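You operate a simulated robot arm through the tools that you are given. There is no shell and no other tool. Be economical: measure what you need, move in short steps, check, and stop when the job is done.

You are at the controls of a simulated robot arm. One attempt, no reset.

JOB
Fold the plate list in half, crease it and weight it down.
Fine: crease with the folding bar and put it back; the teal weight stands on the list. Set down upright: purple folding bar, teal weight.

Only the result counts: the job must be done as asked and must still hold three seconds after the hand-in. Knocking over, shifting, dropping, spilling or breaking anything else fails it. Flat cloth is picked up by pressing the open fingertips on it (5 to 10 N) and closing them slowly along it; thin cloth reads only 2 to 8 mm in the jaws.

ROBOT AND FRAMES
A 7-joint arm with a two-finger parallel gripper, fixed in place. Base frame: the origin is at the foot of the arm, x ahead of it, y to its left, z up; the work surface is at about z = 880. Units: mm, degrees, N and s.
With the tool pointing down near the work surface it reaches from about 400 to 900 mm from the base axis. Its first joint turns from -143.0 to 143.0 degrees. Payload 3 kg.
The TCP is the grasp point between the finger pads, 30 mm short of the fingertips. In the tool frame z runs along the fingers and y along their closing line. The gripper opens to 94 mm. The fingers are 28 mm wide and 10 mm thick; the gripper's body (50 by 96 mm) begins 55 mm behind the TCP.
Orientation is that of the tool frame in the base frame, as [roll, pitch, yaw] about the fixed x, y, z axes, in that order (R = Rz(yaw) Ry(pitch) Rx(roll)). With the fingers straight down and closing along the base's y, the tool's x points along the base's -x, its y along +y and its z along -z.

CONTROLS
- The arm moves only by the tool arm_command. Its argument "steps" is a list of rows, each a list of 3 entries, a list of its own where there are three numbers: the turn, a rotation vector about the tool's x, y, z in degrees, then the shift along the tool's x, y, z in mm, then the finger opening in mm, from 0 to 94. In form: [[[rx, ry, rz], [tx, ty, tz], jaw], ...]. A call has 1 to 20 rows; each row shifts and turns the commanded pose from where the row before left it, along the tool's axes as they then stand. A row lasts 0.2 s, in which the tool goes at most 50 mm and 8.6 degrees; a call with a longer step from one row to the next is refused whole, and so is a gripper value outside its range. A pose out of reach is approached as far as the arm can. The call stops where the force on the tool passes 40 N (or 10 N more than at its start, if that is more) or the arm is blocked; 0.2 s more then pass. Each finger travels about 72 mm/s and halts on what it meets, pressing with about 21 N; the grip force reading is that of the motor and also rises with nothing between the fingers. The clock runs only during rows and for 0.2 s after the last one: add rows that do not move to give the fingers time. The reply holds the time, the measured pose of the TCP, the force on the tool along the base axes, the opening and the grip force, in the units named above and with some noise, with the torque about the TCP (base axes, N m) and any sound that the robot's microphone picked up.
- Cameras (640 x 400 px; columns grow to the right, rows downward): "scene" is fixed at [49.8, 500.8, 1463.7]; the picture's right is [-0.19, -0.98, 0.00], its down [-0.76, 0.15, -0.63] and it looks along [0.62, -0.12, -0.78] (base axes); focal length 322 px, centre (320, 200). "wrist" rides on the gripper at [76, 14, -102] in the tool frame; the picture's right is [-0.18, 0.98, 0.00], its down [-0.75, -0.14, -0.64] and it looks along [-0.63, -0.12, 0.77] (tool axes); focal length 243 px, centre (320, 200). There is no depth. A picture from a camera that has moved, and an enlarged one, comes with that camera's place and axes in the base frame and with its lens. The place of the scene camera against the robot may be out by one fixed shift of up to 12 mm in any direction.
- camera(camera): a new picture of that camera. It takes no simulated time.
- zoom(camera, box): a new picture of the part [left, top, right, bottom] of that camera's present view, enlarged. It takes no simulated time.
- finish_job(): hands the job in; it is judged then, once.

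Work in short steps. Places have to be worked out from the pictures, the camera data and where the tool is seen: move nearer, look again, correct. Check each grasp and each placing, and mend what went wrong. You have 120 turns and 84 pictures in all, those below and enlarged ones among them. Open the gripper and draw the arm clear of the work before you hand the job in, unless the task says otherwise; then end with one line.

The tools are called by a JSON object that holds its "fn" and its "kwargs". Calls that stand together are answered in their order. arm_command: Moves the arm, as the interface text tells. Its arguments: {"type":"object","properties":{"steps":{"type":"array","items":{"type":"array"}}},"required":["steps"]} The other tools are called the same way: camera (camera) takes a picture; zoom (camera, box) takes an enlarged picture of a part of a camera's view; finish_job () hands the job in.

At the start:

```text
t: 0.0
position: [405.5, 507.5, 1127.8]
tool_rot: [-180.0, 0.0, -180.0]
force: [0.0, -0.6, -0.9]
ft_torque: [-0.02, 0.0, 0.01]
grip_width: 94.0
finger_force: 0.1
```

scene: 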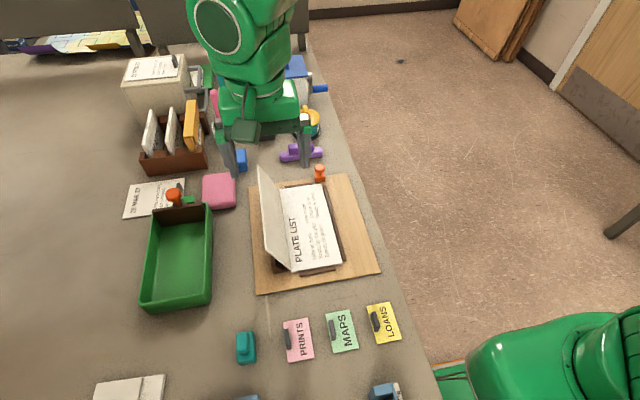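
wrist: 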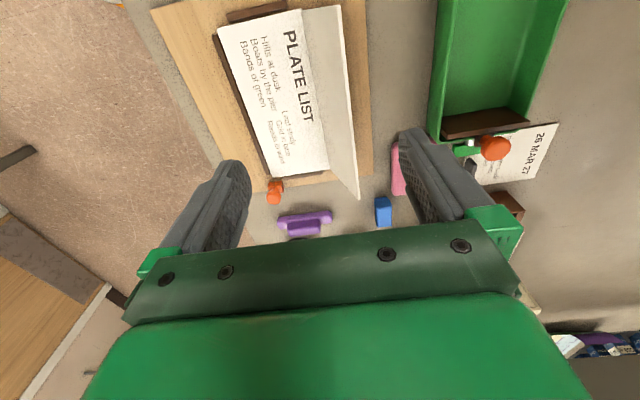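

The list lies on a board with one flap already standing up; I look closer at the list and the bar before moving.

{"fn": "zoom", "kwargs": {"camera": "scene", "box": [220, 120, 400, 300]}}

{"fn": "zoom", "kwargs": {"camera": "wrist", "box": [140, 0, 460, 240]}}

{"fn": "zoom", "kwargs": {"camera": "scene", "box": [200, 280, 420, 400]}}

```text
2.22 times, centred on (310, 210) of scene
camera zoom: at [49.8, 500.8, 1463.7], right [-0.19, -0.98, 0.0], down [-0.76, 0.15, -0.63], along [0.62, -0.12, -0.78], focal length 716 px, centre (342, 178)
```

zoom: 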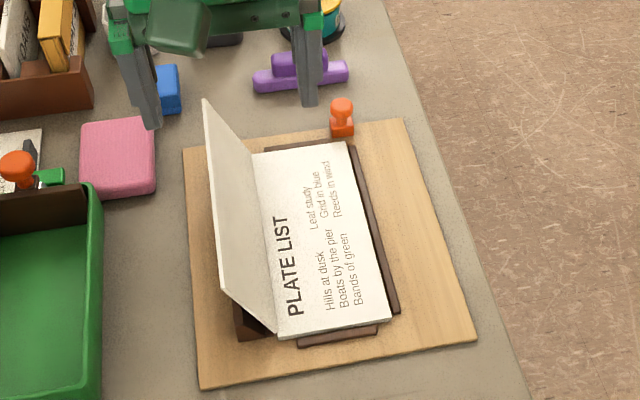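

```text
1.67 times, centred on (300, 120) of wrist
camera zoom: at [329.9, 521.0, 1230.5], right [0.18, 0.98, 0.0], down [0.75, -0.14, 0.64], along [0.63, -0.12, -0.77], focal length 404 px, centre (353, 333)
```

zoom: 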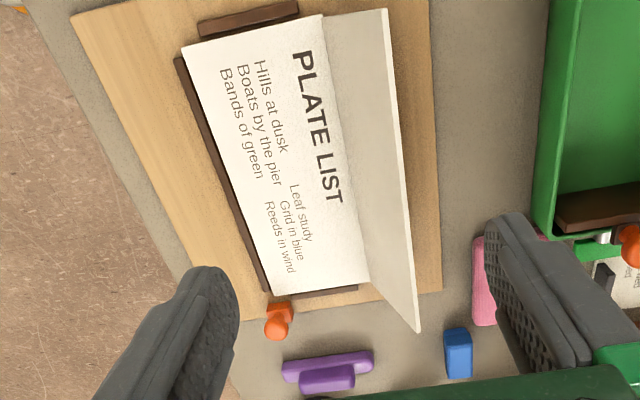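

```text
2.91 times, centred on (310, 340) of scene
camera zoom: at [49.8, 500.8, 1463.7], right [-0.19, -0.98, 0.0], down [-0.76, 0.15, -0.63], along [0.62, -0.12, -0.78], focal length 938 px, centre (349, -207)
```

zoom: 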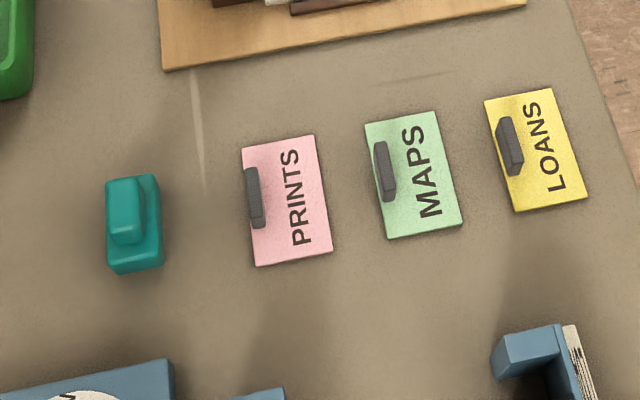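

I judge the flat half at x≈340–552, y≈401–498, with the crease at y≈498. The flap leans up towards +y with its top at about z=980, and the bar is near (660, 432) along y. I move above the bar, staying high, to measure it.

{"fn": "arm_command", "kwargs": {"steps": [[[0, 0, 0], [-40, -13, 0], 94], [[0, 0, 0], [-40, -13, 0], 94], [[0, 0, 0], [-40, -13, 10], 94], [[0, 0, 0], [-40, -13, 20], 94], [[0, 0, 0], [-35, -15, 20], 94], [[0, 0, 0], [0, 0, 28], 94], [[0, 0, 0], [0, 0, 0], 94]]}}

{"fn": "camera", "kwargs": {"camera": "wrist"}}

{"fn": "camera", "kwargs": {"camera": "scene"}}

```text
t: 1.6
position: [601.3, 443.8, 1049.2]
tool_rot: [180.0, 0.0, -180.0]
force: [-0.6, 0.1, -0.7]
ft_torque: [-0.04, 0.01, 0.0]
grip_width: 93.9
finger_force: 0.2
```

```text
78 pictures are left
camera wrist: at [525.6, 457.1, 1151.1], right [0.18, 0.98, 0.0], down [0.75, -0.14, 0.64], along [0.63, -0.12, -0.77], focal length 243 px, centre (320, 200)
```

wrist: 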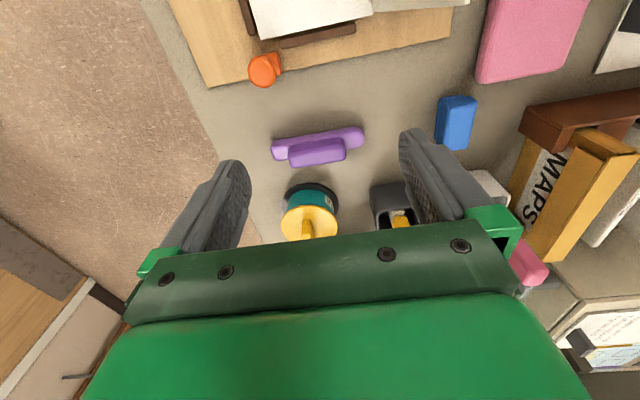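

```text
77 pictures are left
```

scene: 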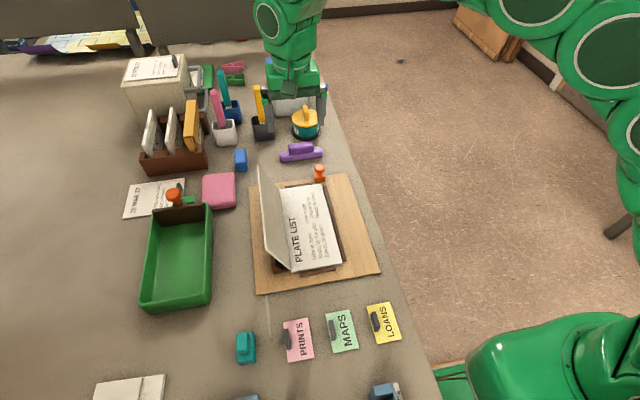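

{"fn": "zoom", "kwargs": {"camera": "wrist", "box": [240, 40, 400, 240]}}

{"fn": "zoom", "kwargs": {"camera": "scene", "box": [230, 80, 350, 190]}}

```text
2.00 times, centred on (320, 140) of wrist
camera zoom: at [525.6, 457.1, 1151.1], right [0.18, 0.98, 0.0], down [0.75, -0.14, 0.64], along [0.63, -0.12, -0.77], focal length 485 px, centre (320, 320)
```

zoom: 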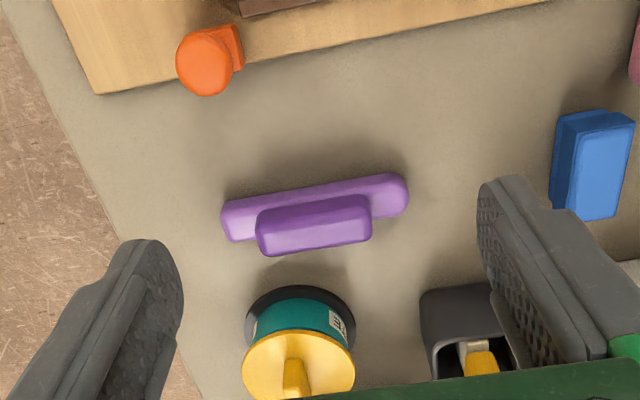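

```text
3.64 times, centred on (290, 135) of scene
camera zoom: at [49.8, 500.8, 1463.7], right [-0.19, -0.98, 0.0], down [-0.76, 0.15, -0.63], along [0.62, -0.12, -0.78], focal length 1172 px, centre (429, 436)
```

zoom: 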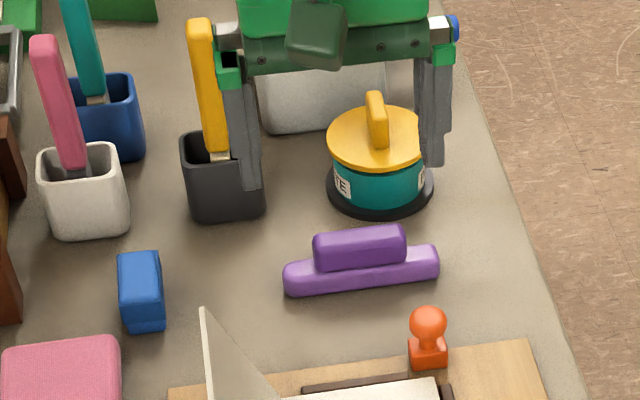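

The bar lies along y from about y=373 to 483 at x≈655. Its handle is centred near (655, 428), top around z=924. I rotate the tool so the fingers close along x, above the handle, and look again.

{"fn": "arm_command", "kwargs": {"steps": [[[0, 0, 0], [-27, -8, 0], 60], [[0, 0, 0], [-27, -7, 0], 60], [[0, 0, 8.5], [0, 0, 0], 60], [[0, 0, 8.5], [0, 0, 0], 60], [[0, 0, 8.5], [0, 0, 0], 60], [[0, 0, 8.5], [0, 0, 0], 60], [[0, 0, 8.5], [0, 0, 0], 60], [[0, 0, 8.5], [0, 0, 0], 60], [[0, 0, 8.5], [0, 0, 0], 60], [[0, 0, 8.5], [0, 0, 0], 60], [[0, 0, 8.5], [0, 0, 0], 60], [[0, 0, 8.5], [0, 0, 0], 60], [[0, 0, 5], [0, 0, 0], 60], [[0, 0, 0], [0, 0, 0], 60], [[0, 0, 0], [0, 0, 0], 60]]}}

{"fn": "camera", "kwargs": {"camera": "wrist"}}

```text
t: 4.8
position: [655.9, 425.6, 1049.3]
tool_rot: [180.0, 0.0, 89.9]
force: [-0.2, 1.0, 0.1]
ft_torque: [-0.01, 0.03, 0.02]
grip_width: 60.0
finger_force: 0.0
```

```text
74 pictures are left
camera wrist: at [669.5, 501.0, 1152.4], right [0.98, -0.18, 0.0], down [-0.14, -0.75, 0.64], along [-0.12, -0.63, -0.77], focal length 243 px, centre (320, 200)
```

wrist: 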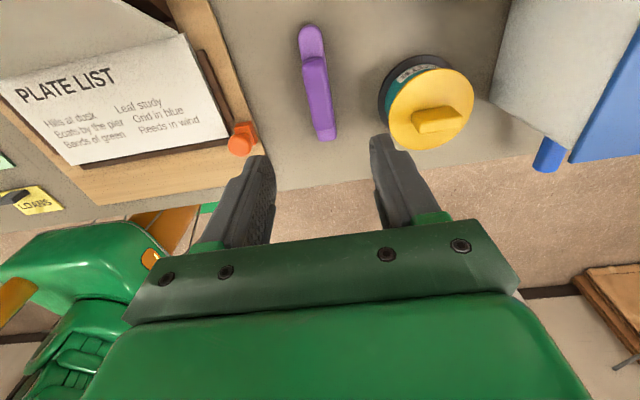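

The fingers straddle the bar, with the pot and the stamp outside the fingers' path. I go down to z≈950 and check.

{"fn": "arm_command", "kwargs": {"steps": [[[0, 0, 0], [4, -1, 30], 60], [[0, 0, 0], [0, 0, 30], 60], [[0, 0, 0], [0, 0, 30], 60], [[0, 0, 0], [0, 0, 8], 60], [[0, 0, 0], [0, 0, 0], 60]]}}

{"fn": "camera", "kwargs": {"camera": "wrist"}}

{"fn": "zoom", "kwargs": {"camera": "scene", "box": [230, 80, 350, 190]}}

```text
t: 6.0
position: [652.7, 429.1, 952.0]
tool_rot: [-180.0, 0.0, 90.0]
force: [-0.2, 0.0, -0.4]
ft_torque: [0.02, -0.01, 0.0]
grip_width: 59.9
finger_force: 0.0
```

```text
73 pictures are left
camera wrist: at [667.3, 504.2, 1054.6], right [0.98, -0.18, 0.0], down [-0.14, -0.75, 0.64], along [-0.12, -0.63, -0.77], focal length 243 px, centre (320, 200)
```

wrist: 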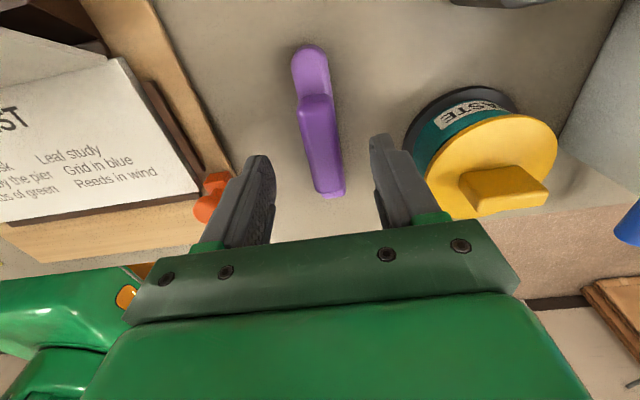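

```text
3.64 times, centred on (290, 135) of scene
camera zoom: at [49.8, 500.8, 1463.7], right [-0.19, -0.98, 0.0], down [-0.76, 0.15, -0.63], along [0.62, -0.12, -0.78], focal length 1172 px, centre (429, 436)
```

zoom: 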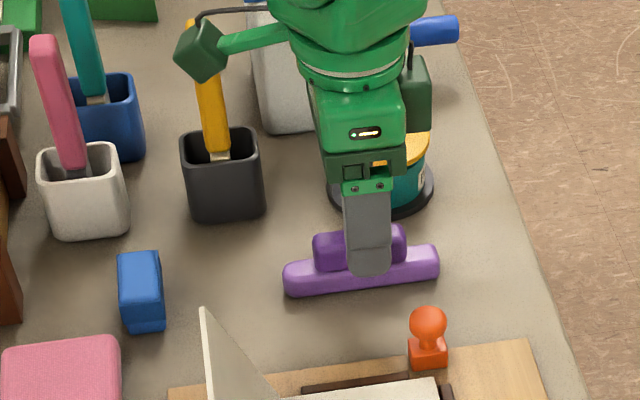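

The bar handle is between the fingers, about at (656, 432). I go down to z≈920, so the tips sit at about 890, and then close slowly.

{"fn": "arm_command", "kwargs": {"steps": [[[0, 0, 0], [3, 2, 15], 60], [[0, 0, 0], [0, 0, 10], 60], [[0, 0, 0], [0, 0, 7], 60], [[0, 0, 0], [0, 0, 0], 50], [[0, 0, 0], [0, 0, 0], 40], [[0, 0, 0], [0, 0, 0], 30]]}}

{"fn": "camera", "kwargs": {"camera": "wrist"}}

{"fn": "zoom", "kwargs": {"camera": "scene", "box": [250, 110, 340, 190]}}

```text
t: 7.4
position: [655.3, 433.1, 920.1]
tool_rot: [180.0, 0.0, 90.1]
force: [-0.2, 0.3, -0.2]
ft_torque: [-0.03, 0.01, -0.02]
grip_width: 30.0
finger_force: 0.1
```

```text
71 pictures are left
camera wrist: at [669.4, 507.9, 1021.8], right [0.98, -0.18, 0.0], down [-0.14, -0.75, 0.64], along [-0.12, -0.63, -0.77], focal length 243 px, centre (320, 200)
```

wrist: 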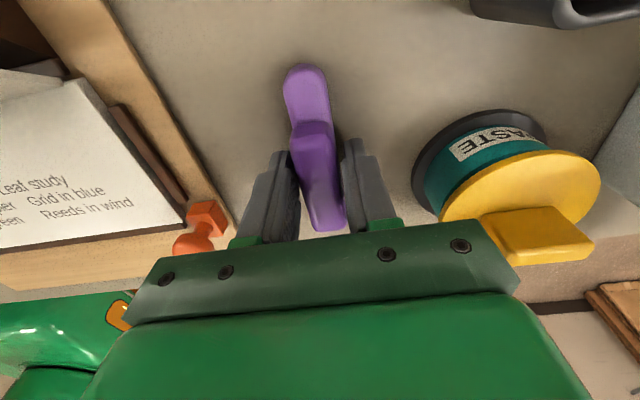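

```text
5.00 times, centred on (295, 150) of scene
camera zoom: at [49.8, 500.8, 1463.7], right [-0.19, -0.98, 0.0], down [-0.76, 0.15, -0.63], along [0.62, -0.12, -0.78], focal length 1612 px, centre (445, 450)
```

zoom: 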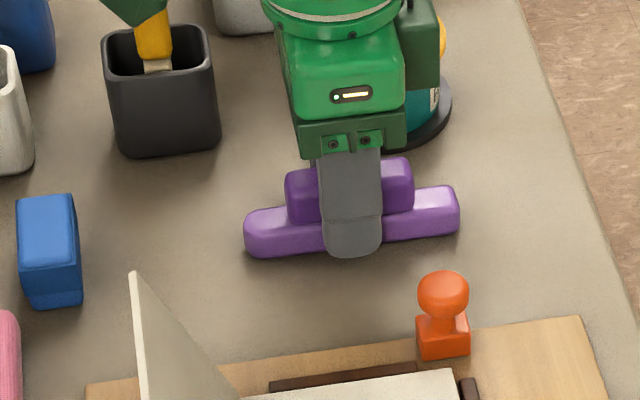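

The fingers are centred on the handle. I raise 10 mm so the pads take the handle rather than the base, and then close.

{"fn": "arm_command", "kwargs": {"steps": [[[0, 0, 0], [0, 0, -10], 30], [[0, 0, 0], [0, 0, 0], 26], [[0, 0, 0], [0, 0, 0], 22], [[0, 0, 0], [0, 0, 0], 18], [[0, 0, 0], [0, 0, 0], 14], [[0, 0, 0], [0, 0, 0], 10], [[0, 0, 0], [0, 0, 0], 10]]}}

```text
t: 9.0
position: [656.9, 431.5, 929.6]
tool_rot: [180.0, 0.0, 90.0]
force: [1.5, -0.3, 3.8]
ft_torque: [0.04, -0.05, -0.03]
grip_width: 21.5
finger_force: 21.4
```

The jaws hold at 21.5 mm. The bar's home is TCP (656, 432, 930) at yaw 90. I lift it and look.

{"fn": "arm_command", "kwargs": {"steps": [[[0, 0, 0], [0, 0, -10], 10], [[0, 0, 0], [0, 0, -30], 10], [[0, 0, 0], [0, 0, -40], 10], [[0, 0, 0], [0, 0, -40], 10], [[0, 0, 0], [0, 0, 0], 10]]}}

{"fn": "camera", "kwargs": {"camera": "wrist"}}

{"fn": "camera", "kwargs": {"camera": "scene"}}

```text
t: 10.2
position: [656.4, 431.8, 1050.3]
tool_rot: [179.9, -0.1, 90.0]
force: [0.4, -1.2, 0.8]
ft_torque: [0.0, 0.0, -0.02]
grip_width: 9.9
finger_force: 0.1
```

```text
69 pictures are left
camera wrist: at [671.1, 508.4, 1152.7], right [0.98, -0.18, 0.0], down [-0.14, -0.75, 0.64], along [-0.12, -0.63, -0.77], focal length 243 px, centre (320, 200)
```

wrist: 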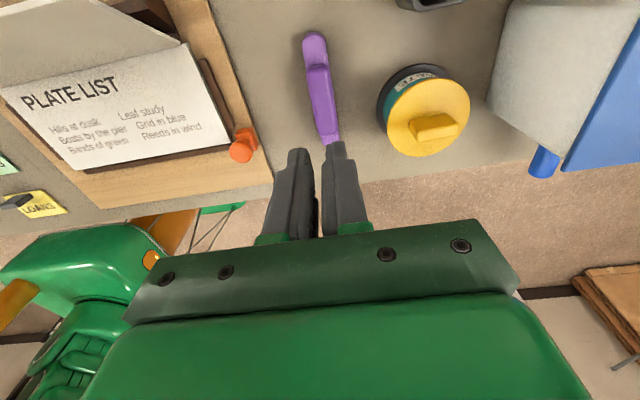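

```text
68 pictures are left
```

scene: 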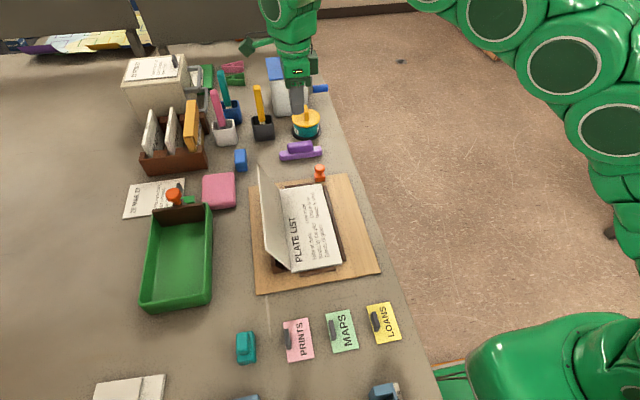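

The fingers slipped off, since the handle is lower than I judged (its top is at about 908). The bar still stands in place, so I regrasp with the tips at about 886.

{"fn": "arm_command", "kwargs": {"steps": [[[0, 0, 0], [0, 1, 30], 60], [[0, 0, 0], [0, 0, 40], 60], [[0, 0, 0], [0, 0, 40], 60], [[0, 0, 0], [0, 0, 15], 60], [[0, 0, 0], [0, 0, 9], 50], [[0, 0, 0], [0, 0, 0], 40], [[0, 0, 0], [0, 0, 0], 32], [[0, 0, 0], [0, 0, 0], 28], [[0, 0, 0], [0, 0, 0], 24], [[0, 0, 0], [0, 0, 0], 20], [[0, 0, 0], [0, 0, 0], 14], [[0, 0, 0], [0, 0, 0], 14]]}}

{"fn": "camera", "kwargs": {"camera": "wrist"}}

```text
t: 12.8
position: [657.8, 432.9, 916.1]
tool_rot: [-180.0, -0.1, 90.0]
force: [1.4, -0.7, 0.6]
ft_torque: [0.01, -0.01, 0.03]
grip_width: 26.0
finger_force: 21.0
```

```text
67 pictures are left
camera wrist: at [671.7, 508.0, 1018.3], right [0.98, -0.18, 0.0], down [-0.14, -0.75, 0.64], along [-0.12, -0.63, -0.77], focal length 243 px, centre (320, 200)
```

wrist: 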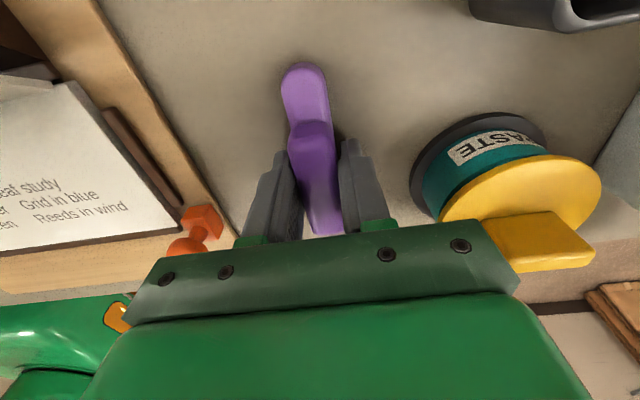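

The grip is now 26 mm, on the base at full force. I lift to check the hold.

{"fn": "arm_command", "kwargs": {"steps": [[[0, 0, 0], [0, 0, -5], 14], [[0, 0, 0], [0, 0, -20], 14], [[0, 0, 0], [0, 0, -40], 14], [[0, 0, 0], [0, 0, -45], 14], [[0, 0, 0], [0, 0, -45], 14], [[0, 0, 0], [0, 0, 0], 14]]}}

{"fn": "camera", "kwargs": {"camera": "wrist"}}

```text
t: 14.2
position: [656.0, 433.2, 1071.1]
tool_rot: [179.9, -0.1, 90.0]
force: [-0.8, -0.2, -2.2]
ft_torque: [0.02, 0.0, -0.02]
grip_width: 25.8
finger_force: 21.4
```

```text
66 pictures are left
camera wrist: at [670.8, 508.4, 1173.2], right [0.98, -0.18, 0.0], down [-0.14, -0.75, 0.64], along [-0.12, -0.63, -0.77], focal length 243 px, centre (320, 200)
```

wrist: 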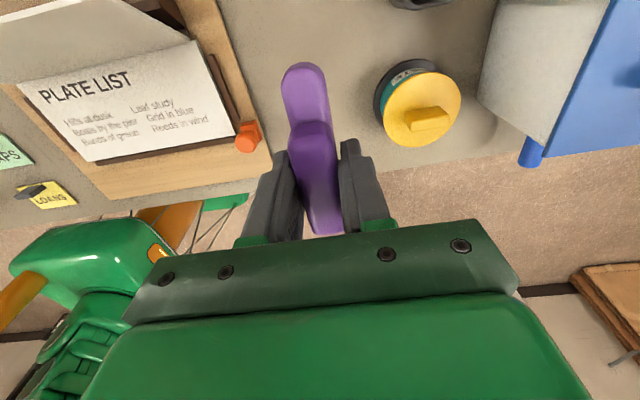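

The bar is held firmly. I rotate back so it lies along x.

{"fn": "arm_command", "kwargs": {"steps": [[[0, 0, 0], [0, 0, -20], 14], [[0, 0, -8.5], [0, 0, 0], 14], [[0, 0, -8.5], [0, 0, 0], 14], [[0, 0, -8.5], [0, 0, 0], 14], [[0, 0, -8.5], [0, 0, 0], 14], [[0, 0, -8.5], [0, 0, 0], 14], [[0, 0, -8.5], [0, 0, 0], 14], [[0, 0, -8.5], [0, 0, 0], 14], [[0, 0, -8.5], [0, 0, 0], 14], [[0, 0, -8.5], [0, 0, 0], 14], [[0, 0, -8.5], [0, 0, 0], 14], [[0, 0, -5], [0, 0, 0], 14], [[0, 0, 0], [0, 0, 0], 14]]}}

{"fn": "arm_command", "kwargs": {"steps": [[[0, 0, 0], [34, 25, 0], 14], [[0, 0, 0], [34, 25, 0], 14], [[0, 0, 0], [34, 25, 0], 14], [[0, 0, 0], [34, 25, 0], 14], [[0, 0, 0], [34, 24, 0], 14], [[0, 0, 0], [36, 23, 0], 14], [[0, 0, 0], [0, 0, 0], 14]]}}

{"fn": "camera", "kwargs": {"camera": "wrist"}}

```text
t: 17.0
position: [658.0, 432.2, 1090.0]
tool_rot: [-179.9, -0.1, -179.9]
force: [-0.1, 0.2, -1.3]
ft_torque: [0.01, 0.03, -0.01]
grip_width: 25.9
finger_force: 21.0
```

```text
t: 18.6
position: [449.4, 582.2, 1091.0]
tool_rot: [180.0, -0.1, 179.9]
force: [0.7, 0.2, -1.2]
ft_torque: [0.0, -0.02, -0.01]
grip_width: 25.9
finger_force: 21.4
```

```text
65 pictures are left
camera wrist: at [373.1, 595.7, 1192.8], right [0.18, 0.98, 0.0], down [0.75, -0.14, 0.64], along [0.63, -0.12, -0.77], focal length 243 px, centre (320, 200)
```

wrist: 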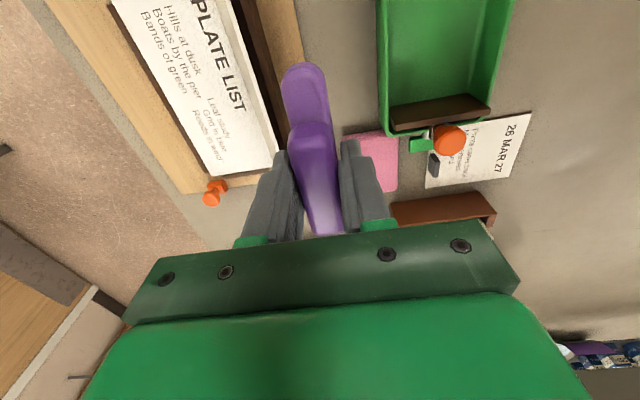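

{"fn": "zoom", "kwargs": {"camera": "wrist", "box": [120, 0, 300, 220]}}

{"fn": "zoom", "kwargs": {"camera": "scene", "box": [230, 150, 390, 300]}}

```text
1.82 times, centred on (210, 110) of wrist
camera zoom: at [373.1, 595.7, 1192.8], right [0.18, 0.98, 0.0], down [0.75, -0.14, 0.64], along [0.63, -0.12, -0.77], focal length 441 px, centre (520, 364)
```

zoom: 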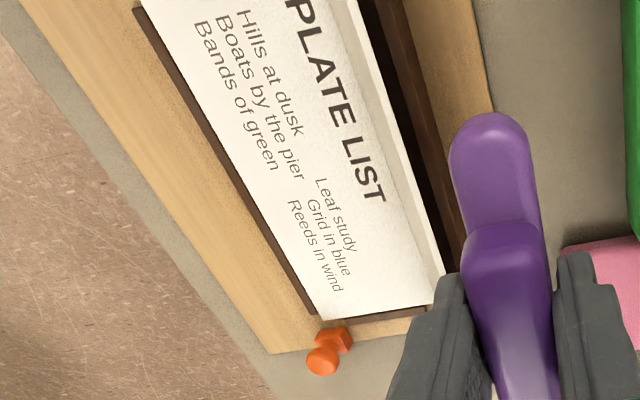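

```text
2.67 times, centred on (310, 225) of scene
camera zoom: at [49.8, 500.8, 1463.7], right [-0.19, -0.98, 0.0], down [-0.76, 0.15, -0.63], along [0.62, -0.12, -0.78], focal length 860 px, centre (347, 133)
```

zoom: 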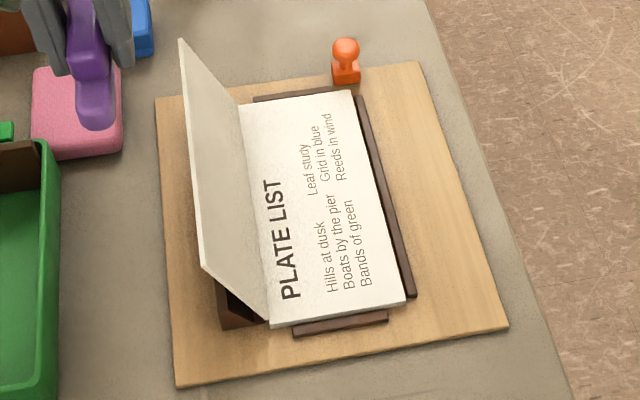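

A brown rail seems to stand behind the flap on the +y side. I go lower and nearer to see its height before pushing.

{"fn": "arm_command", "kwargs": {"steps": [[[0, 0, 0], [40, 6, 0], 14], [[0, 0, 0], [40, 6, 20], 14], [[0, 0, 0], [40, 6, 30], 14], [[0, 0, 0], [10, 0, 30], 14], [[0, 0, 0], [0, 0, 0], 14]]}}

{"fn": "zoom", "kwargs": {"camera": "wrist", "box": [100, 0, 420, 240]}}

```text
refused: row 3 steps farther than a row can; nothing moved
```

```text
1.67 times, centred on (260, 120) of wrist
camera zoom: at [373.1, 595.7, 1192.8], right [0.18, 0.98, 0.0], down [0.75, -0.14, 0.64], along [0.63, -0.12, -0.77], focal length 404 px, centre (420, 333)
```

zoom: 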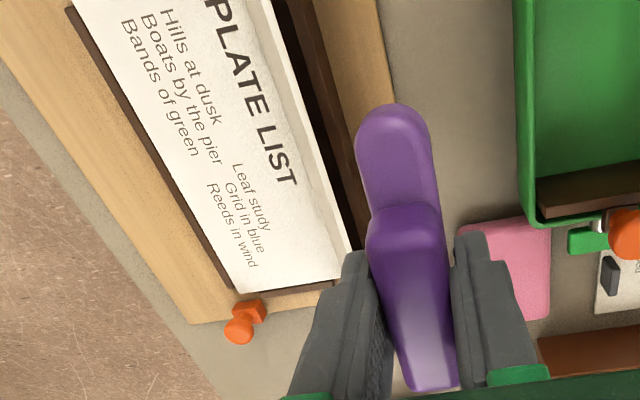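

One row was too long; I repeat it with shorter rows.

{"fn": "arm_command", "kwargs": {"steps": [[[0, 0, 0], [40, 6, 0], 14], [[0, 0, 0], [40, 6, 20], 14], [[0, 0, 0], [30, 6, 30], 14], [[0, 0, 0], [10, 0, 30], 14], [[0, 0, 0], [0, 0, 0], 14]]}}

{"fn": "zoom", "kwargs": {"camera": "wrist", "box": [100, 0, 420, 240]}}

```text
t: 19.8
position: [332.0, 597.6, 1010.8]
tool_rot: [179.9, -0.1, -180.0]
force: [0.5, 0.7, -1.7]
ft_torque: [-0.05, 0.0, 0.01]
grip_width: 25.8
finger_force: 20.5
```

```text
1.67 times, centred on (260, 120) of wrist
camera zoom: at [255.6, 610.8, 1112.3], right [0.18, 0.98, 0.0], down [0.75, -0.14, 0.64], along [0.63, -0.12, -0.77], focal length 404 px, centre (420, 333)
```

zoom: 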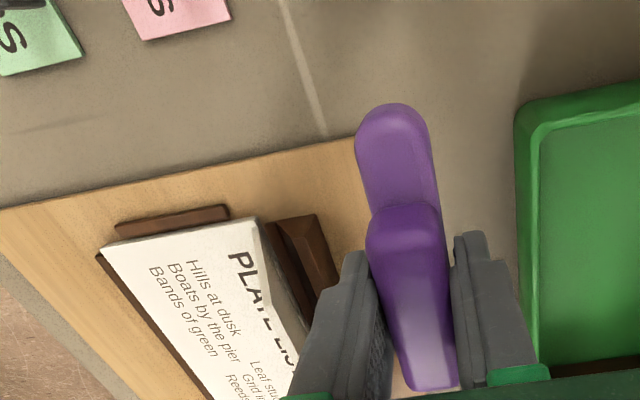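

{"fn": "zoom", "kwargs": {"camera": "wrist", "box": [200, 90, 300, 170]}}

```text
5.00 times, centred on (250, 130) of wrist
camera zoom: at [255.6, 610.8, 1112.3], right [0.18, 0.98, 0.0], down [0.75, -0.14, 0.64], along [0.63, -0.12, -0.77], focal length 1213 px, centre (670, 550)
```

zoom: 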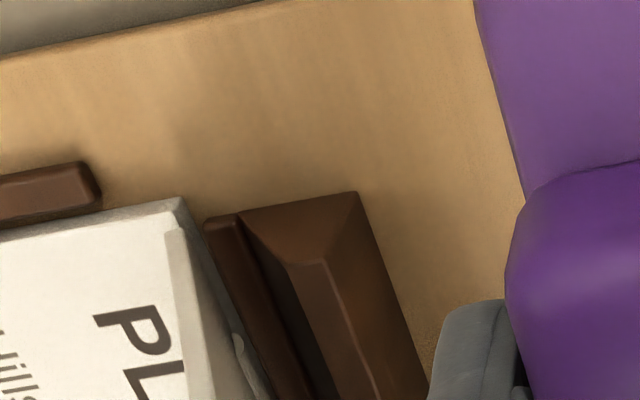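

The prop behind the flap is a wedge at y≈510–535, rising to only about z=920. I can push the flap above it, and creasing with the bar centred near y≈488 keeps the fingers clear of it. I move to the start of the push at (440, 572, 993).

{"fn": "arm_command", "kwargs": {"steps": [[[0, 0, 0], [-30, -6, 0], 14], [[0, 0, 0], [-30, -7, 0], 14], [[0, 0, 0], [-30, -7, 9], 14], [[0, 0, 0], [-18, -6, 9], 14], [[0, 0, 0], [0, 0, 0], 14]]}}

{"fn": "zoom", "kwargs": {"camera": "scene", "box": [200, 120, 400, 300]}}

```text
t: 21.0
position: [439.6, 571.1, 995.1]
tool_rot: [-179.9, 0.0, -179.9]
force: [0.1, -0.2, -0.7]
ft_torque: [-0.01, -0.01, 0.0]
grip_width: 26.0
finger_force: 21.1
```

```text
2.22 times, centred on (300, 210) of scene
camera zoom: at [49.8, 500.8, 1463.7], right [-0.19, -0.98, 0.0], down [-0.76, 0.15, -0.63], along [0.62, -0.12, -0.78], focal length 716 px, centre (364, 178)
```

zoom: 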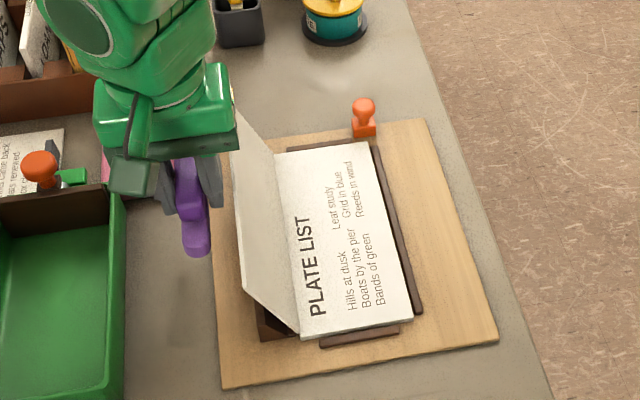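

I am clear of the flap on its +y side. I push it slowly to vertical and a bit past.

{"fn": "arm_command", "kwargs": {"steps": [[[0, 0, 0], [0, -10, 0], 14], [[0, 0, 0], [0, -10, 0], 14], [[0, 0, 0], [0, -8, 0], 14], [[0, 0, 0], [0, -8, 0], 14], [[0, 0, 0], [0, -8, 0], 14], [[0, 0, 0], [0, -8, 0], 14], [[0, 0, 0], [0, -8, 0], 14], [[0, 0, 0], [0, -8, 0], 14], [[0, 0, 0], [0, 0, 0], 14]]}}

{"fn": "zoom", "kwargs": {"camera": "scene", "box": [200, 120, 400, 300]}}

```text
t: 23.0
position: [441.1, 502.9, 992.2]
tool_rot: [180.0, 0.0, 180.0]
force: [-0.1, 0.1, -1.0]
ft_torque: [0.0, 0.0, -0.02]
grip_width: 25.8
finger_force: 21.0
```

```text
2.22 times, centred on (300, 210) of scene
camera zoom: at [49.8, 500.8, 1463.7], right [-0.19, -0.98, 0.0], down [-0.76, 0.15, -0.63], along [0.62, -0.12, -0.78], focal length 716 px, centre (364, 178)
```

zoom: 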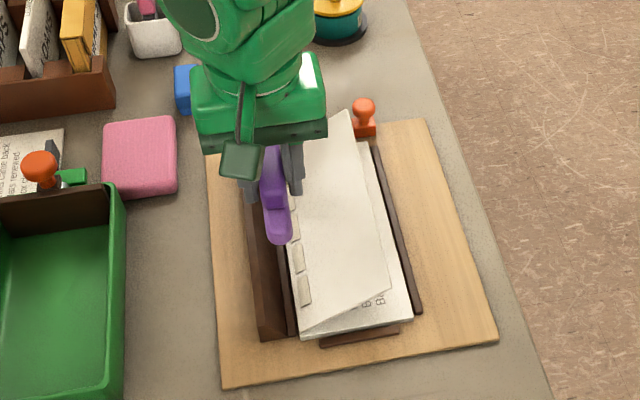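

The flap swung past vertical and now rests folded over at about 40°, so it springs a little. I move the bar over it to y≈455 and press it down gradually.

{"fn": "arm_command", "kwargs": {"steps": [[[0, 0, 0], [0, -12, 0], 14], [[0, 0, 0], [0, -12, 0], 14], [[0, 0, 0], [0, -12, 0], 14], [[0, 0, 0], [0, -10, 6], 14], [[0, 0, 0], [0, 0, 8], 14], [[0, 0, 0], [0, 0, 8], 14], [[0, 0, 0], [0, 0, 8], 14], [[0, 0, 0], [0, 0, 8], 14], [[0, 0, 0], [0, 0, 6], 14], [[0, 0, 0], [0, 0, 0], 14]]}}

{"fn": "zoom", "kwargs": {"camera": "scene", "box": [200, 120, 400, 300]}}

```text
t: 25.2
position: [439.6, 457.3, 949.2]
tool_rot: [-180.0, 0.0, 180.0]
force: [0.1, -0.7, -0.2]
ft_torque: [0.0, -0.01, -0.01]
grip_width: 25.7
finger_force: 21.2
```

```text
2.22 times, centred on (300, 210) of scene
camera zoom: at [49.8, 500.8, 1463.7], right [-0.19, -0.98, 0.0], down [-0.76, 0.15, -0.63], along [0.62, -0.12, -0.78], focal length 716 px, centre (364, 178)
```

zoom: 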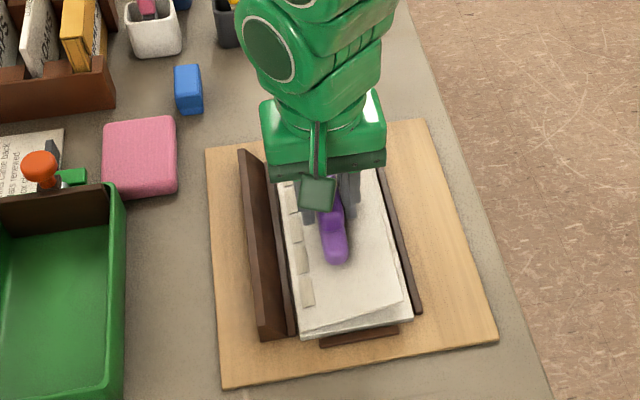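

The flap is going down under the bar, with little force so far. I continue pressing in small steps.

{"fn": "arm_command", "kwargs": {"steps": [[[0, 0, 0], [0, 0, 4], 14], [[0, 0, 0], [0, 0, 4], 14], [[0, 0, 0], [0, 0, 3], 14], [[0, 0, 0], [0, 0, 0], 14]]}}

{"fn": "zoom", "kwargs": {"camera": "scene", "box": [240, 140, 370, 270]}}

```text
t: 26.2
position: [439.8, 457.6, 938.3]
tool_rot: [180.0, 0.0, -180.0]
force: [0.1, 0.1, -1.2]
ft_torque: [-0.03, 0.0, -0.01]
grip_width: 26.0
finger_force: 21.3
```

```text
3.08 times, centred on (305, 205) of scene
camera zoom: at [49.8, 500.8, 1463.7], right [-0.19, -0.98, 0.0], down [-0.76, 0.15, -0.63], along [0.62, -0.12, -0.78], focal length 992 px, centre (366, 185)
```

zoom: 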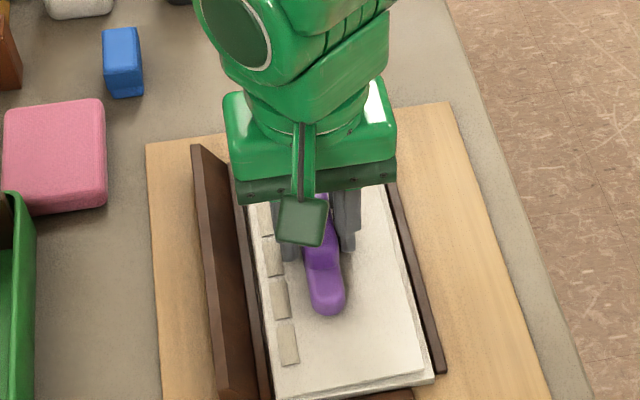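

{"fn": "arm_command", "kwargs": {"steps": [[[0, 0, 0], [0, 0, 2], 14], [[0, 0, 0], [0, 0, 2], 14], [[0, 0, 0], [0, 0, 0], 14]]}}

```text
t: 27.0
position: [438.4, 458.8, 933.7]
tool_rot: [179.9, 0.0, -180.0]
force: [-0.3, 0.0, -0.9]
ft_torque: [-0.01, 0.0, 0.01]
grip_width: 25.9
finger_force: 21.4
```

Still no contact force worth mentioning, so I continue in 2 mm steps.

{"fn": "arm_command", "kwargs": {"steps": [[[0, 0, 0], [0, 0, 2], 14], [[0, 0, 0], [0, 0, 2], 14], [[0, 0, 0], [0, 0, 0], 14]]}}

{"fn": "zoom", "kwargs": {"camera": "scene", "box": [240, 140, 370, 270]}}

```text
t: 27.8
position: [438.4, 457.7, 931.1]
tool_rot: [-180.0, 0.0, 180.0]
force: [1.9, 1.8, 18.3]
ft_torque: [-0.01, -0.06, 0.01]
grip_width: 25.8
finger_force: 21.4
```

```text
3.08 times, centred on (305, 205) of scene
camera zoom: at [49.8, 500.8, 1463.7], right [-0.19, -0.98, 0.0], down [-0.76, 0.15, -0.63], along [0.62, -0.12, -0.78], focal length 992 px, centre (366, 185)
```

zoom: 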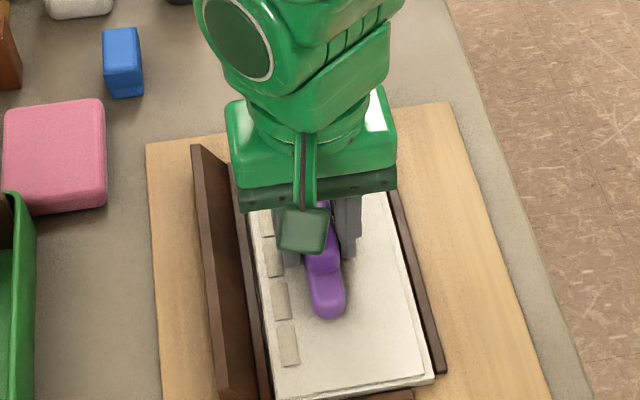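

The flap is flat, with contact at TCP z≈931 giving 18 N. I lift slightly, shift to the crease at y≈487, and press the middle there.

{"fn": "arm_command", "kwargs": {"steps": [[[0, 0, 0], [0, 0, -10], 14], [[0, 0, 0], [0, 15, 0], 14], [[0, 0, 0], [0, 15, 0], 14], [[0, 0, 0], [0, 0, 4], 14], [[0, 0, 0], [0, 0, 2], 14], [[0, 0, 0], [0, 0, 0], 14]]}}

{"fn": "zoom", "kwargs": {"camera": "scene", "box": [240, 140, 370, 270]}}

{"fn": "zoom", "kwargs": {"camera": "wrist", "box": [160, 0, 480, 240]}}

```text
t: 29.2
position: [439.2, 487.4, 935.3]
tool_rot: [-179.9, 0.0, -179.9]
force: [0.0, 0.3, -1.6]
ft_torque: [-0.01, -0.04, 0.01]
grip_width: 25.8
finger_force: 21.1
```

```text
3.08 times, centred on (305, 205) of scene
camera zoom: at [49.8, 500.8, 1463.7], right [-0.19, -0.98, 0.0], down [-0.76, 0.15, -0.63], along [0.62, -0.12, -0.78], focal length 992 px, centre (366, 185)
```

zoom: 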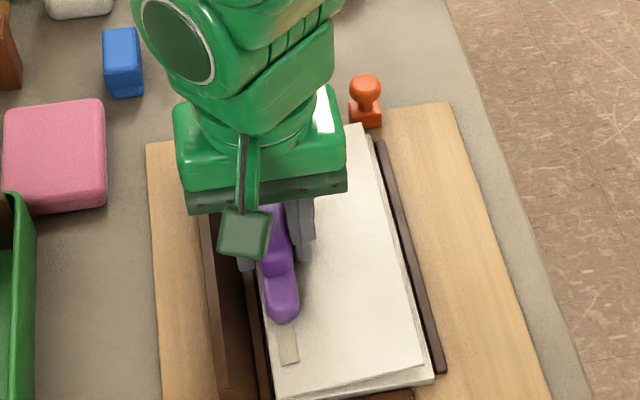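

```text
1.67 times, centred on (320, 120) of wrist
camera zoom: at [363.4, 500.5, 1036.9], right [0.18, 0.98, 0.0], down [0.75, -0.14, 0.64], along [0.63, -0.12, -0.77], focal length 404 px, centre (320, 333)
```

zoom: 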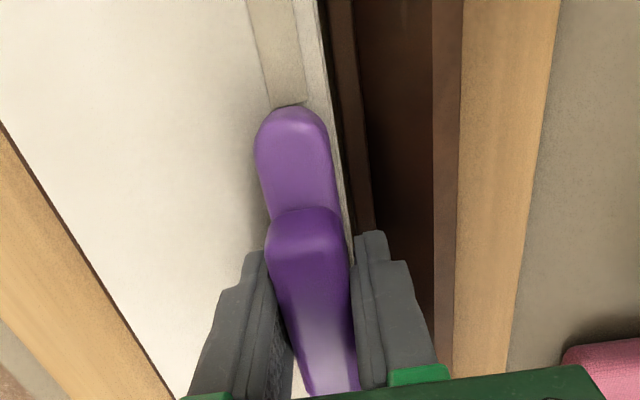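

The bar sits exactly over the crease segments, clear of the wedge. I press.

{"fn": "arm_command", "kwargs": {"steps": [[[0, 0, 0], [0, 0, 2], 14], [[0, 0, 0], [0, 0, 2], 14], [[0, 0, 0], [0, 0, 0], 14], [[0, 0, 0], [0, 0, 0], 14]]}}

```text
t: 30.2
position: [438.7, 486.8, 930.1]
tool_rot: [179.9, 0.1, 180.0]
force: [1.8, 3.8, 17.4]
ft_torque: [0.02, -0.03, -0.02]
grip_width: 26.3
finger_force: 21.2
```

There are 17 N on the crease. I draw the bar along the crease to the near end.

{"fn": "arm_command", "kwargs": {"steps": [[[0, 0, 0], [8, 0, 0], 14], [[0, 0, 0], [8, 0, 0], 14], [[0, 0, 0], [8, 0, 0], 14], [[0, 0, 0], [8, 0, 0], 14], [[0, 0, 0], [8, 0, 0], 14], [[0, 0, 0], [7, 0, 0], 14], [[0, 0, 0], [0, 0, 0], 14]]}}

{"fn": "zoom", "kwargs": {"camera": "scene", "box": [240, 140, 370, 290]}}

```text
t: 31.8
position: [391.7, 487.9, 929.0]
tool_rot: [-180.0, 0.0, 179.9]
force: [0.0, 0.8, 0.7]
ft_torque: [0.0, 0.06, -0.01]
grip_width: 26.0
finger_force: 20.9
```

```text
2.67 times, centred on (305, 215) of scene
camera zoom: at [49.8, 500.8, 1463.7], right [-0.19, -0.98, 0.0], down [-0.76, 0.15, -0.63], along [0.62, -0.12, -0.78], focal length 860 px, centre (360, 160)
```

zoom: 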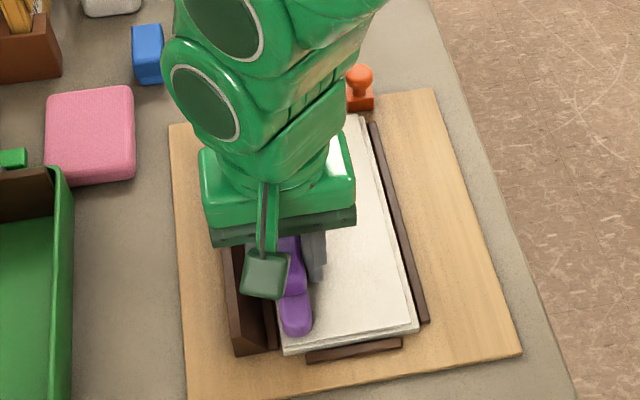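

The force faded as the bar moved. I press again here, at the near end of the crease.

{"fn": "arm_command", "kwargs": {"steps": [[[0, 0, 0], [0, 0, 1], 14], [[0, 0, 0], [0, 0, 1], 14], [[0, 0, 0], [0, 0, 0], 14], [[0, 0, 0], [0, 0, 0], 14]]}}

```text
t: 32.8
position: [392.3, 486.9, 928.2]
tool_rot: [179.8, 0.0, -179.9]
force: [3.2, -0.8, 18.1]
ft_torque: [-0.09, 0.01, 0.01]
grip_width: 25.8
finger_force: 21.5
```

I have 18 N here. Now I draw along the whole crease towards the far end.

{"fn": "arm_command", "kwargs": {"steps": [[[0, 0, 0], [-8, 0, 0], 14], [[0, 0, 0], [-8, 0, 0], 14], [[0, 0, 0], [-8, 0, 0], 14], [[0, 0, 0], [-8, 0, 0], 14], [[0, 0, 0], [-8, 0, 0], 14], [[0, 0, 0], [-8, 0, 0], 14], [[0, 0, 0], [0, 0, 0], 14]]}}

```text
t: 33.8
position: [423.3, 487.4, 927.6]
tool_rot: [179.8, 0.0, 180.0]
force: [-1.0, -1.6, 10.7]
ft_torque: [-0.11, 0.15, -0.06]
grip_width: 25.9
finger_force: 21.0
stopped in row 5: the force on the tool passed its limit at 47 N (the readings are from after the stop); the commanded pose is now the measured one
```

The move stopped on force, so I look at what happened.

{"fn": "zoom", "kwargs": {"camera": "scene", "box": [240, 140, 370, 290]}}

{"fn": "zoom", "kwargs": {"camera": "wrist", "box": [160, 0, 480, 240]}}

```text
2.67 times, centred on (305, 215) of scene
camera zoom: at [49.8, 500.8, 1463.7], right [-0.19, -0.98, 0.0], down [-0.76, 0.15, -0.63], along [0.62, -0.12, -0.78], focal length 860 px, centre (360, 160)
```

zoom: 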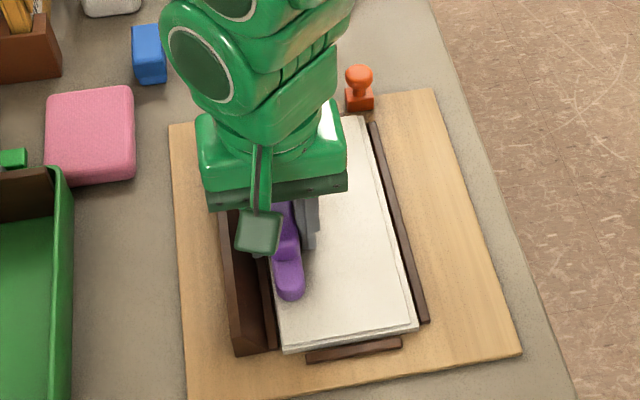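

```text
1.67 times, centred on (320, 120) of wrist
camera zoom: at [346.7, 500.7, 1030.4], right [0.18, 0.98, 0.0], down [0.75, -0.14, 0.64], along [0.63, -0.12, -0.77], focal length 404 px, centre (320, 333)
```

zoom: 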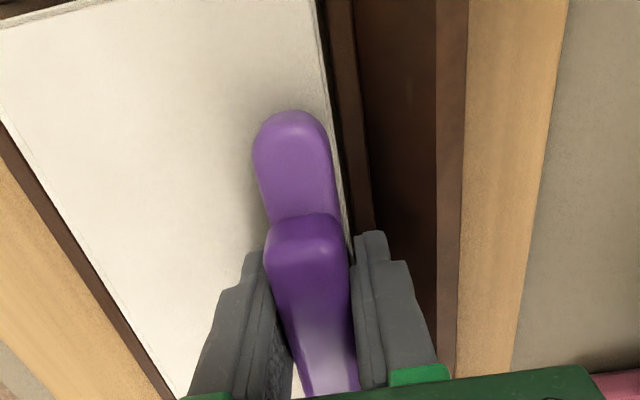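

The near crease segments have flattened and vanished. The bar probably ran against a still-raised far segment, so I lift, move to x≈488 and press there.

{"fn": "arm_command", "kwargs": {"steps": [[[0, 0, 0], [0, 0, -8], 14], [[0, 0, 0], [-33, 0, 0], 14], [[0, 0, 0], [-32, 0, 0], 14], [[0, 0, 0], [0, 0, 4], 14], [[0, 0, 0], [0, 0, 2], 14], [[0, 0, 0], [0, 0, 0], 14]]}}

{"fn": "zoom", "kwargs": {"camera": "wrist", "box": [160, 0, 480, 240]}}

{"fn": "zoom", "kwargs": {"camera": "scene", "box": [240, 140, 370, 290]}}

```text
t: 35.2
position: [487.8, 488.1, 927.4]
tool_rot: [180.0, 0.0, -179.9]
force: [0.2, 1.3, -0.6]
ft_torque: [-0.03, -0.01, -0.04]
grip_width: 25.8
finger_force: 20.9
```

```text
1.67 times, centred on (320, 120) of wrist
camera zoom: at [411.2, 502.1, 1031.4], right [0.18, 0.98, 0.0], down [0.75, -0.14, 0.64], along [0.63, -0.12, -0.77], focal length 404 px, centre (320, 333)
```

zoom: 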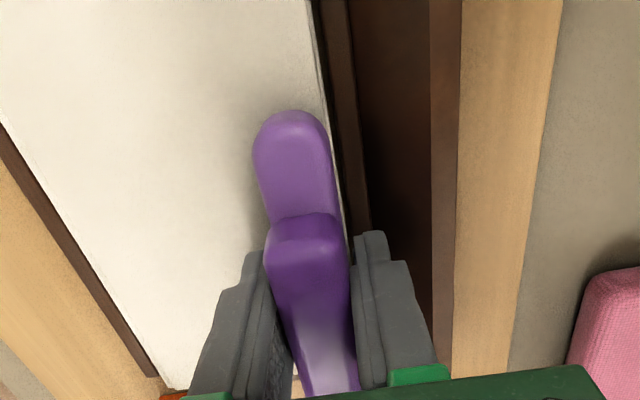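

```text
2.67 times, centred on (305, 215) of scene
camera zoom: at [49.8, 500.8, 1463.7], right [-0.19, -0.98, 0.0], down [-0.76, 0.15, -0.63], along [0.62, -0.12, -0.78], focal length 860 px, centre (360, 160)
```

zoom: 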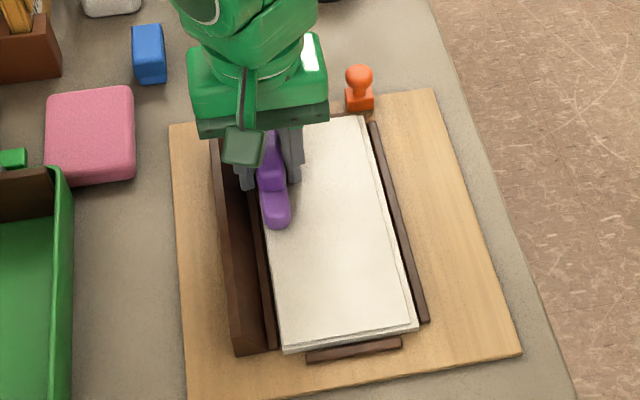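

The flap stays down. I press the far part in small steps.

{"fn": "arm_command", "kwargs": {"steps": [[[0, 0, 0], [0, 0, 1.5], 14], [[0, 0, 0], [0, 0, 1], 14], [[0, 0, 0], [0, 0, 0], 14], [[0, 0, 0], [0, 0, 0], 14]]}}

```text
t: 36.2
position: [486.3, 488.1, 928.5]
tool_rot: [179.8, 0.0, 180.0]
force: [-1.3, 4.5, 20.8]
ft_torque: [0.0, 0.16, -0.04]
grip_width: 25.8
finger_force: 21.0
```

There are 21 N on the far part. I draw it gently back towards the middle, then lift and inspect.

{"fn": "arm_command", "kwargs": {"steps": [[[0, 0, 0], [6, 0, 0], 14], [[0, 0, 0], [8, 0, 0], 14], [[0, 0, 0], [8, 0, 0], 14], [[0, 0, 0], [8, 0, 0], 14], [[0, 0, 0], [8, 0, 0], 14], [[0, 0, 0], [0, 0, -20], 14], [[0, 0, 0], [0, 0, -40], 14], [[0, 0, 0], [0, 0, -40], 14], [[0, 0, 0], [0, -30, -40], 14], [[0, 0, 0], [0, -30, 0], 14], [[0, 0, 0], [0, 0, 0], 14]]}}

{"fn": "zoom", "kwargs": {"camera": "scene", "box": [240, 140, 370, 290]}}

{"fn": "camera", "kwargs": {"camera": "wrist"}}

```text
t: 38.6
position: [448.8, 424.6, 1066.4]
tool_rot: [179.9, -0.1, -180.0]
force: [-0.3, -0.3, -1.0]
ft_torque: [0.0, 0.0, -0.03]
grip_width: 25.9
finger_force: 21.1
```

```text
2.67 times, centred on (305, 215) of scene
camera zoom: at [49.8, 500.8, 1463.7], right [-0.19, -0.98, 0.0], down [-0.76, 0.15, -0.63], along [0.62, -0.12, -0.78], focal length 860 px, centre (360, 160)
```

zoom: 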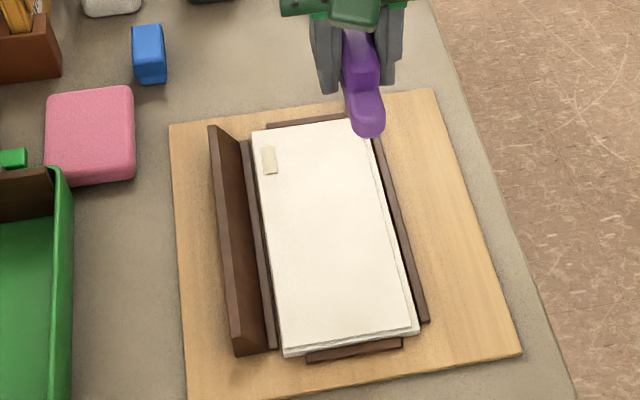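

```text
46 pictures are left
camera wrist: at [372.9, 438.4, 1169.1], right [0.18, 0.98, 0.0], down [0.75, -0.14, 0.64], along [0.63, -0.12, -0.77], focal length 243 px, centre (320, 200)
```

wrist: 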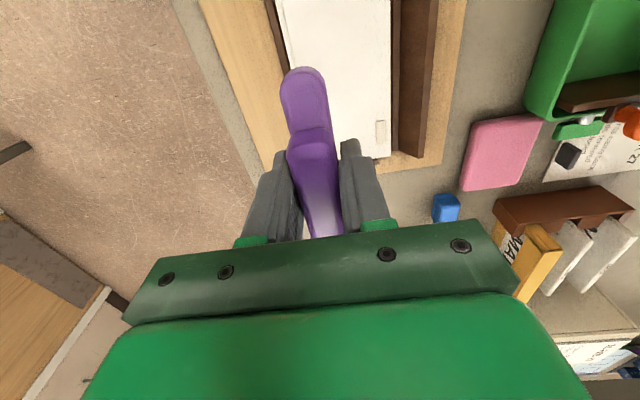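

One crease segment near the far end (x≈508, y≈487) is still up. I go back and press centred nearer to it, at x≈496.

{"fn": "arm_command", "kwargs": {"steps": [[[0, 0, 0], [-16, 30, 0], 14], [[0, 0, 0], [-16, 31, 0], 14], [[0, 0, 0], [-15, 0, 40], 14], [[0, 0, 0], [0, 0, 40], 14], [[0, 0, 0], [0, 0, 40], 14], [[0, 0, 0], [0, 0, 12], 14], [[0, 0, 0], [0, 0, 0], 14]]}}

```text
t: 40.2
position: [495.9, 488.7, 935.5]
tool_rot: [180.0, 0.0, -180.0]
force: [-1.0, -1.1, -0.7]
ft_torque: [-0.01, 0.03, 0.0]
grip_width: 26.1
finger_force: 21.2
```

{"fn": "zoom", "kwargs": {"camera": "scene", "box": [240, 140, 370, 290]}}

{"fn": "arm_command", "kwargs": {"steps": [[[0, 0, 0], [0, 0, 3], 14], [[0, 0, 0], [0, 0, 2], 14], [[0, 0, 0], [0, 0, 2], 14], [[0, 0, 0], [0, 0, 0], 14]]}}

```text
2.67 times, centred on (305, 215) of scene
camera zoom: at [49.8, 500.8, 1463.7], right [-0.19, -0.98, 0.0], down [-0.76, 0.15, -0.63], along [0.62, -0.12, -0.78], focal length 860 px, centre (360, 160)
```

zoom: 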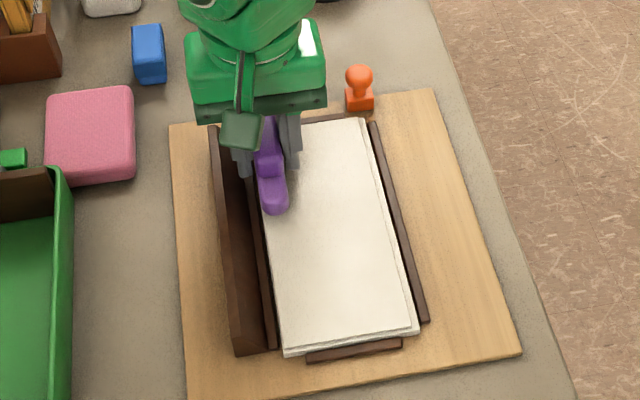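

```text
t: 41.2
position: [496.1, 488.5, 928.1]
tool_rot: [179.9, 0.0, -180.0]
force: [-0.7, 0.2, -0.8]
ft_torque: [-0.02, 0.0, 0.02]
grip_width: 25.9
finger_force: 21.3
```

Nearly in contact at z≈928; I press in 1 mm steps and then slide along.

{"fn": "arm_command", "kwargs": {"steps": [[[0, 0, 0], [0, 0, 1], 14], [[0, 0, 0], [0, 0, 1], 14], [[0, 0, 0], [0, 0, 0], 14], [[0, 0, 0], [0, 0, 0], 14]]}}

```text
t: 42.2
position: [496.5, 487.7, 927.8]
tool_rot: [179.9, 0.1, 180.0]
force: [-4.4, 0.3, 35.6]
ft_torque: [-0.36, 0.59, -0.05]
grip_width: 26.0
finger_force: 21.2
```

The force is 36 N, a bit much. I ease off slightly, slide along, then lift and look.

{"fn": "arm_command", "kwargs": {"steps": [[[0, 0, 0], [3, 0, -0.7], 14], [[0, 0, 0], [6, 0, 0], 14], [[0, 0, 0], [6, 0, 0], 14], [[0, 0, 0], [6, 0, 0], 14], [[0, 0, 0], [0, 0, -20], 14], [[0, 0, 0], [0, 0, -40], 14], [[0, 0, 0], [0, -30, -40], 14], [[0, 0, 0], [0, -30, -20], 14], [[0, 0, 0], [0, 0, 0], 14]]}}

{"fn": "zoom", "kwargs": {"camera": "scene", "box": [240, 140, 370, 290]}}

```text
t: 42.9
position: [486.6, 487.6, 927.8]
tool_rot: [179.8, 0.2, -179.9]
force: [-0.4, -0.6, 9.1]
ft_torque: [-0.22, 0.0, 0.13]
grip_width: 26.1
finger_force: 21.0
stopped in row 3: the force on the tool passed its limit at 51 N (the readings are from after the stop); the commanded pose is now the measured one
```

```text
2.67 times, centred on (305, 215) of scene
camera zoom: at [49.8, 500.8, 1463.7], right [-0.19, -0.98, 0.0], down [-0.76, 0.15, -0.63], along [0.62, -0.12, -0.78], focal length 860 px, centre (360, 160)
```

zoom: 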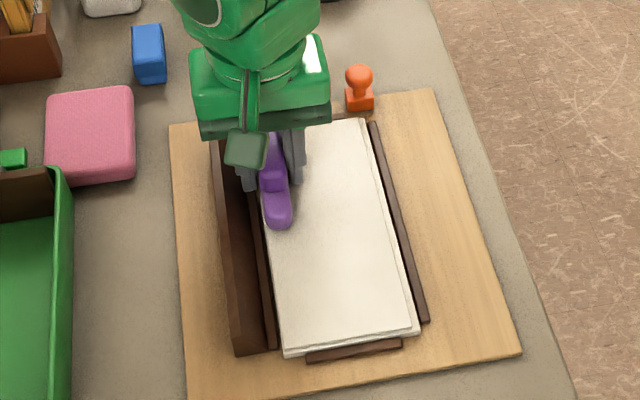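

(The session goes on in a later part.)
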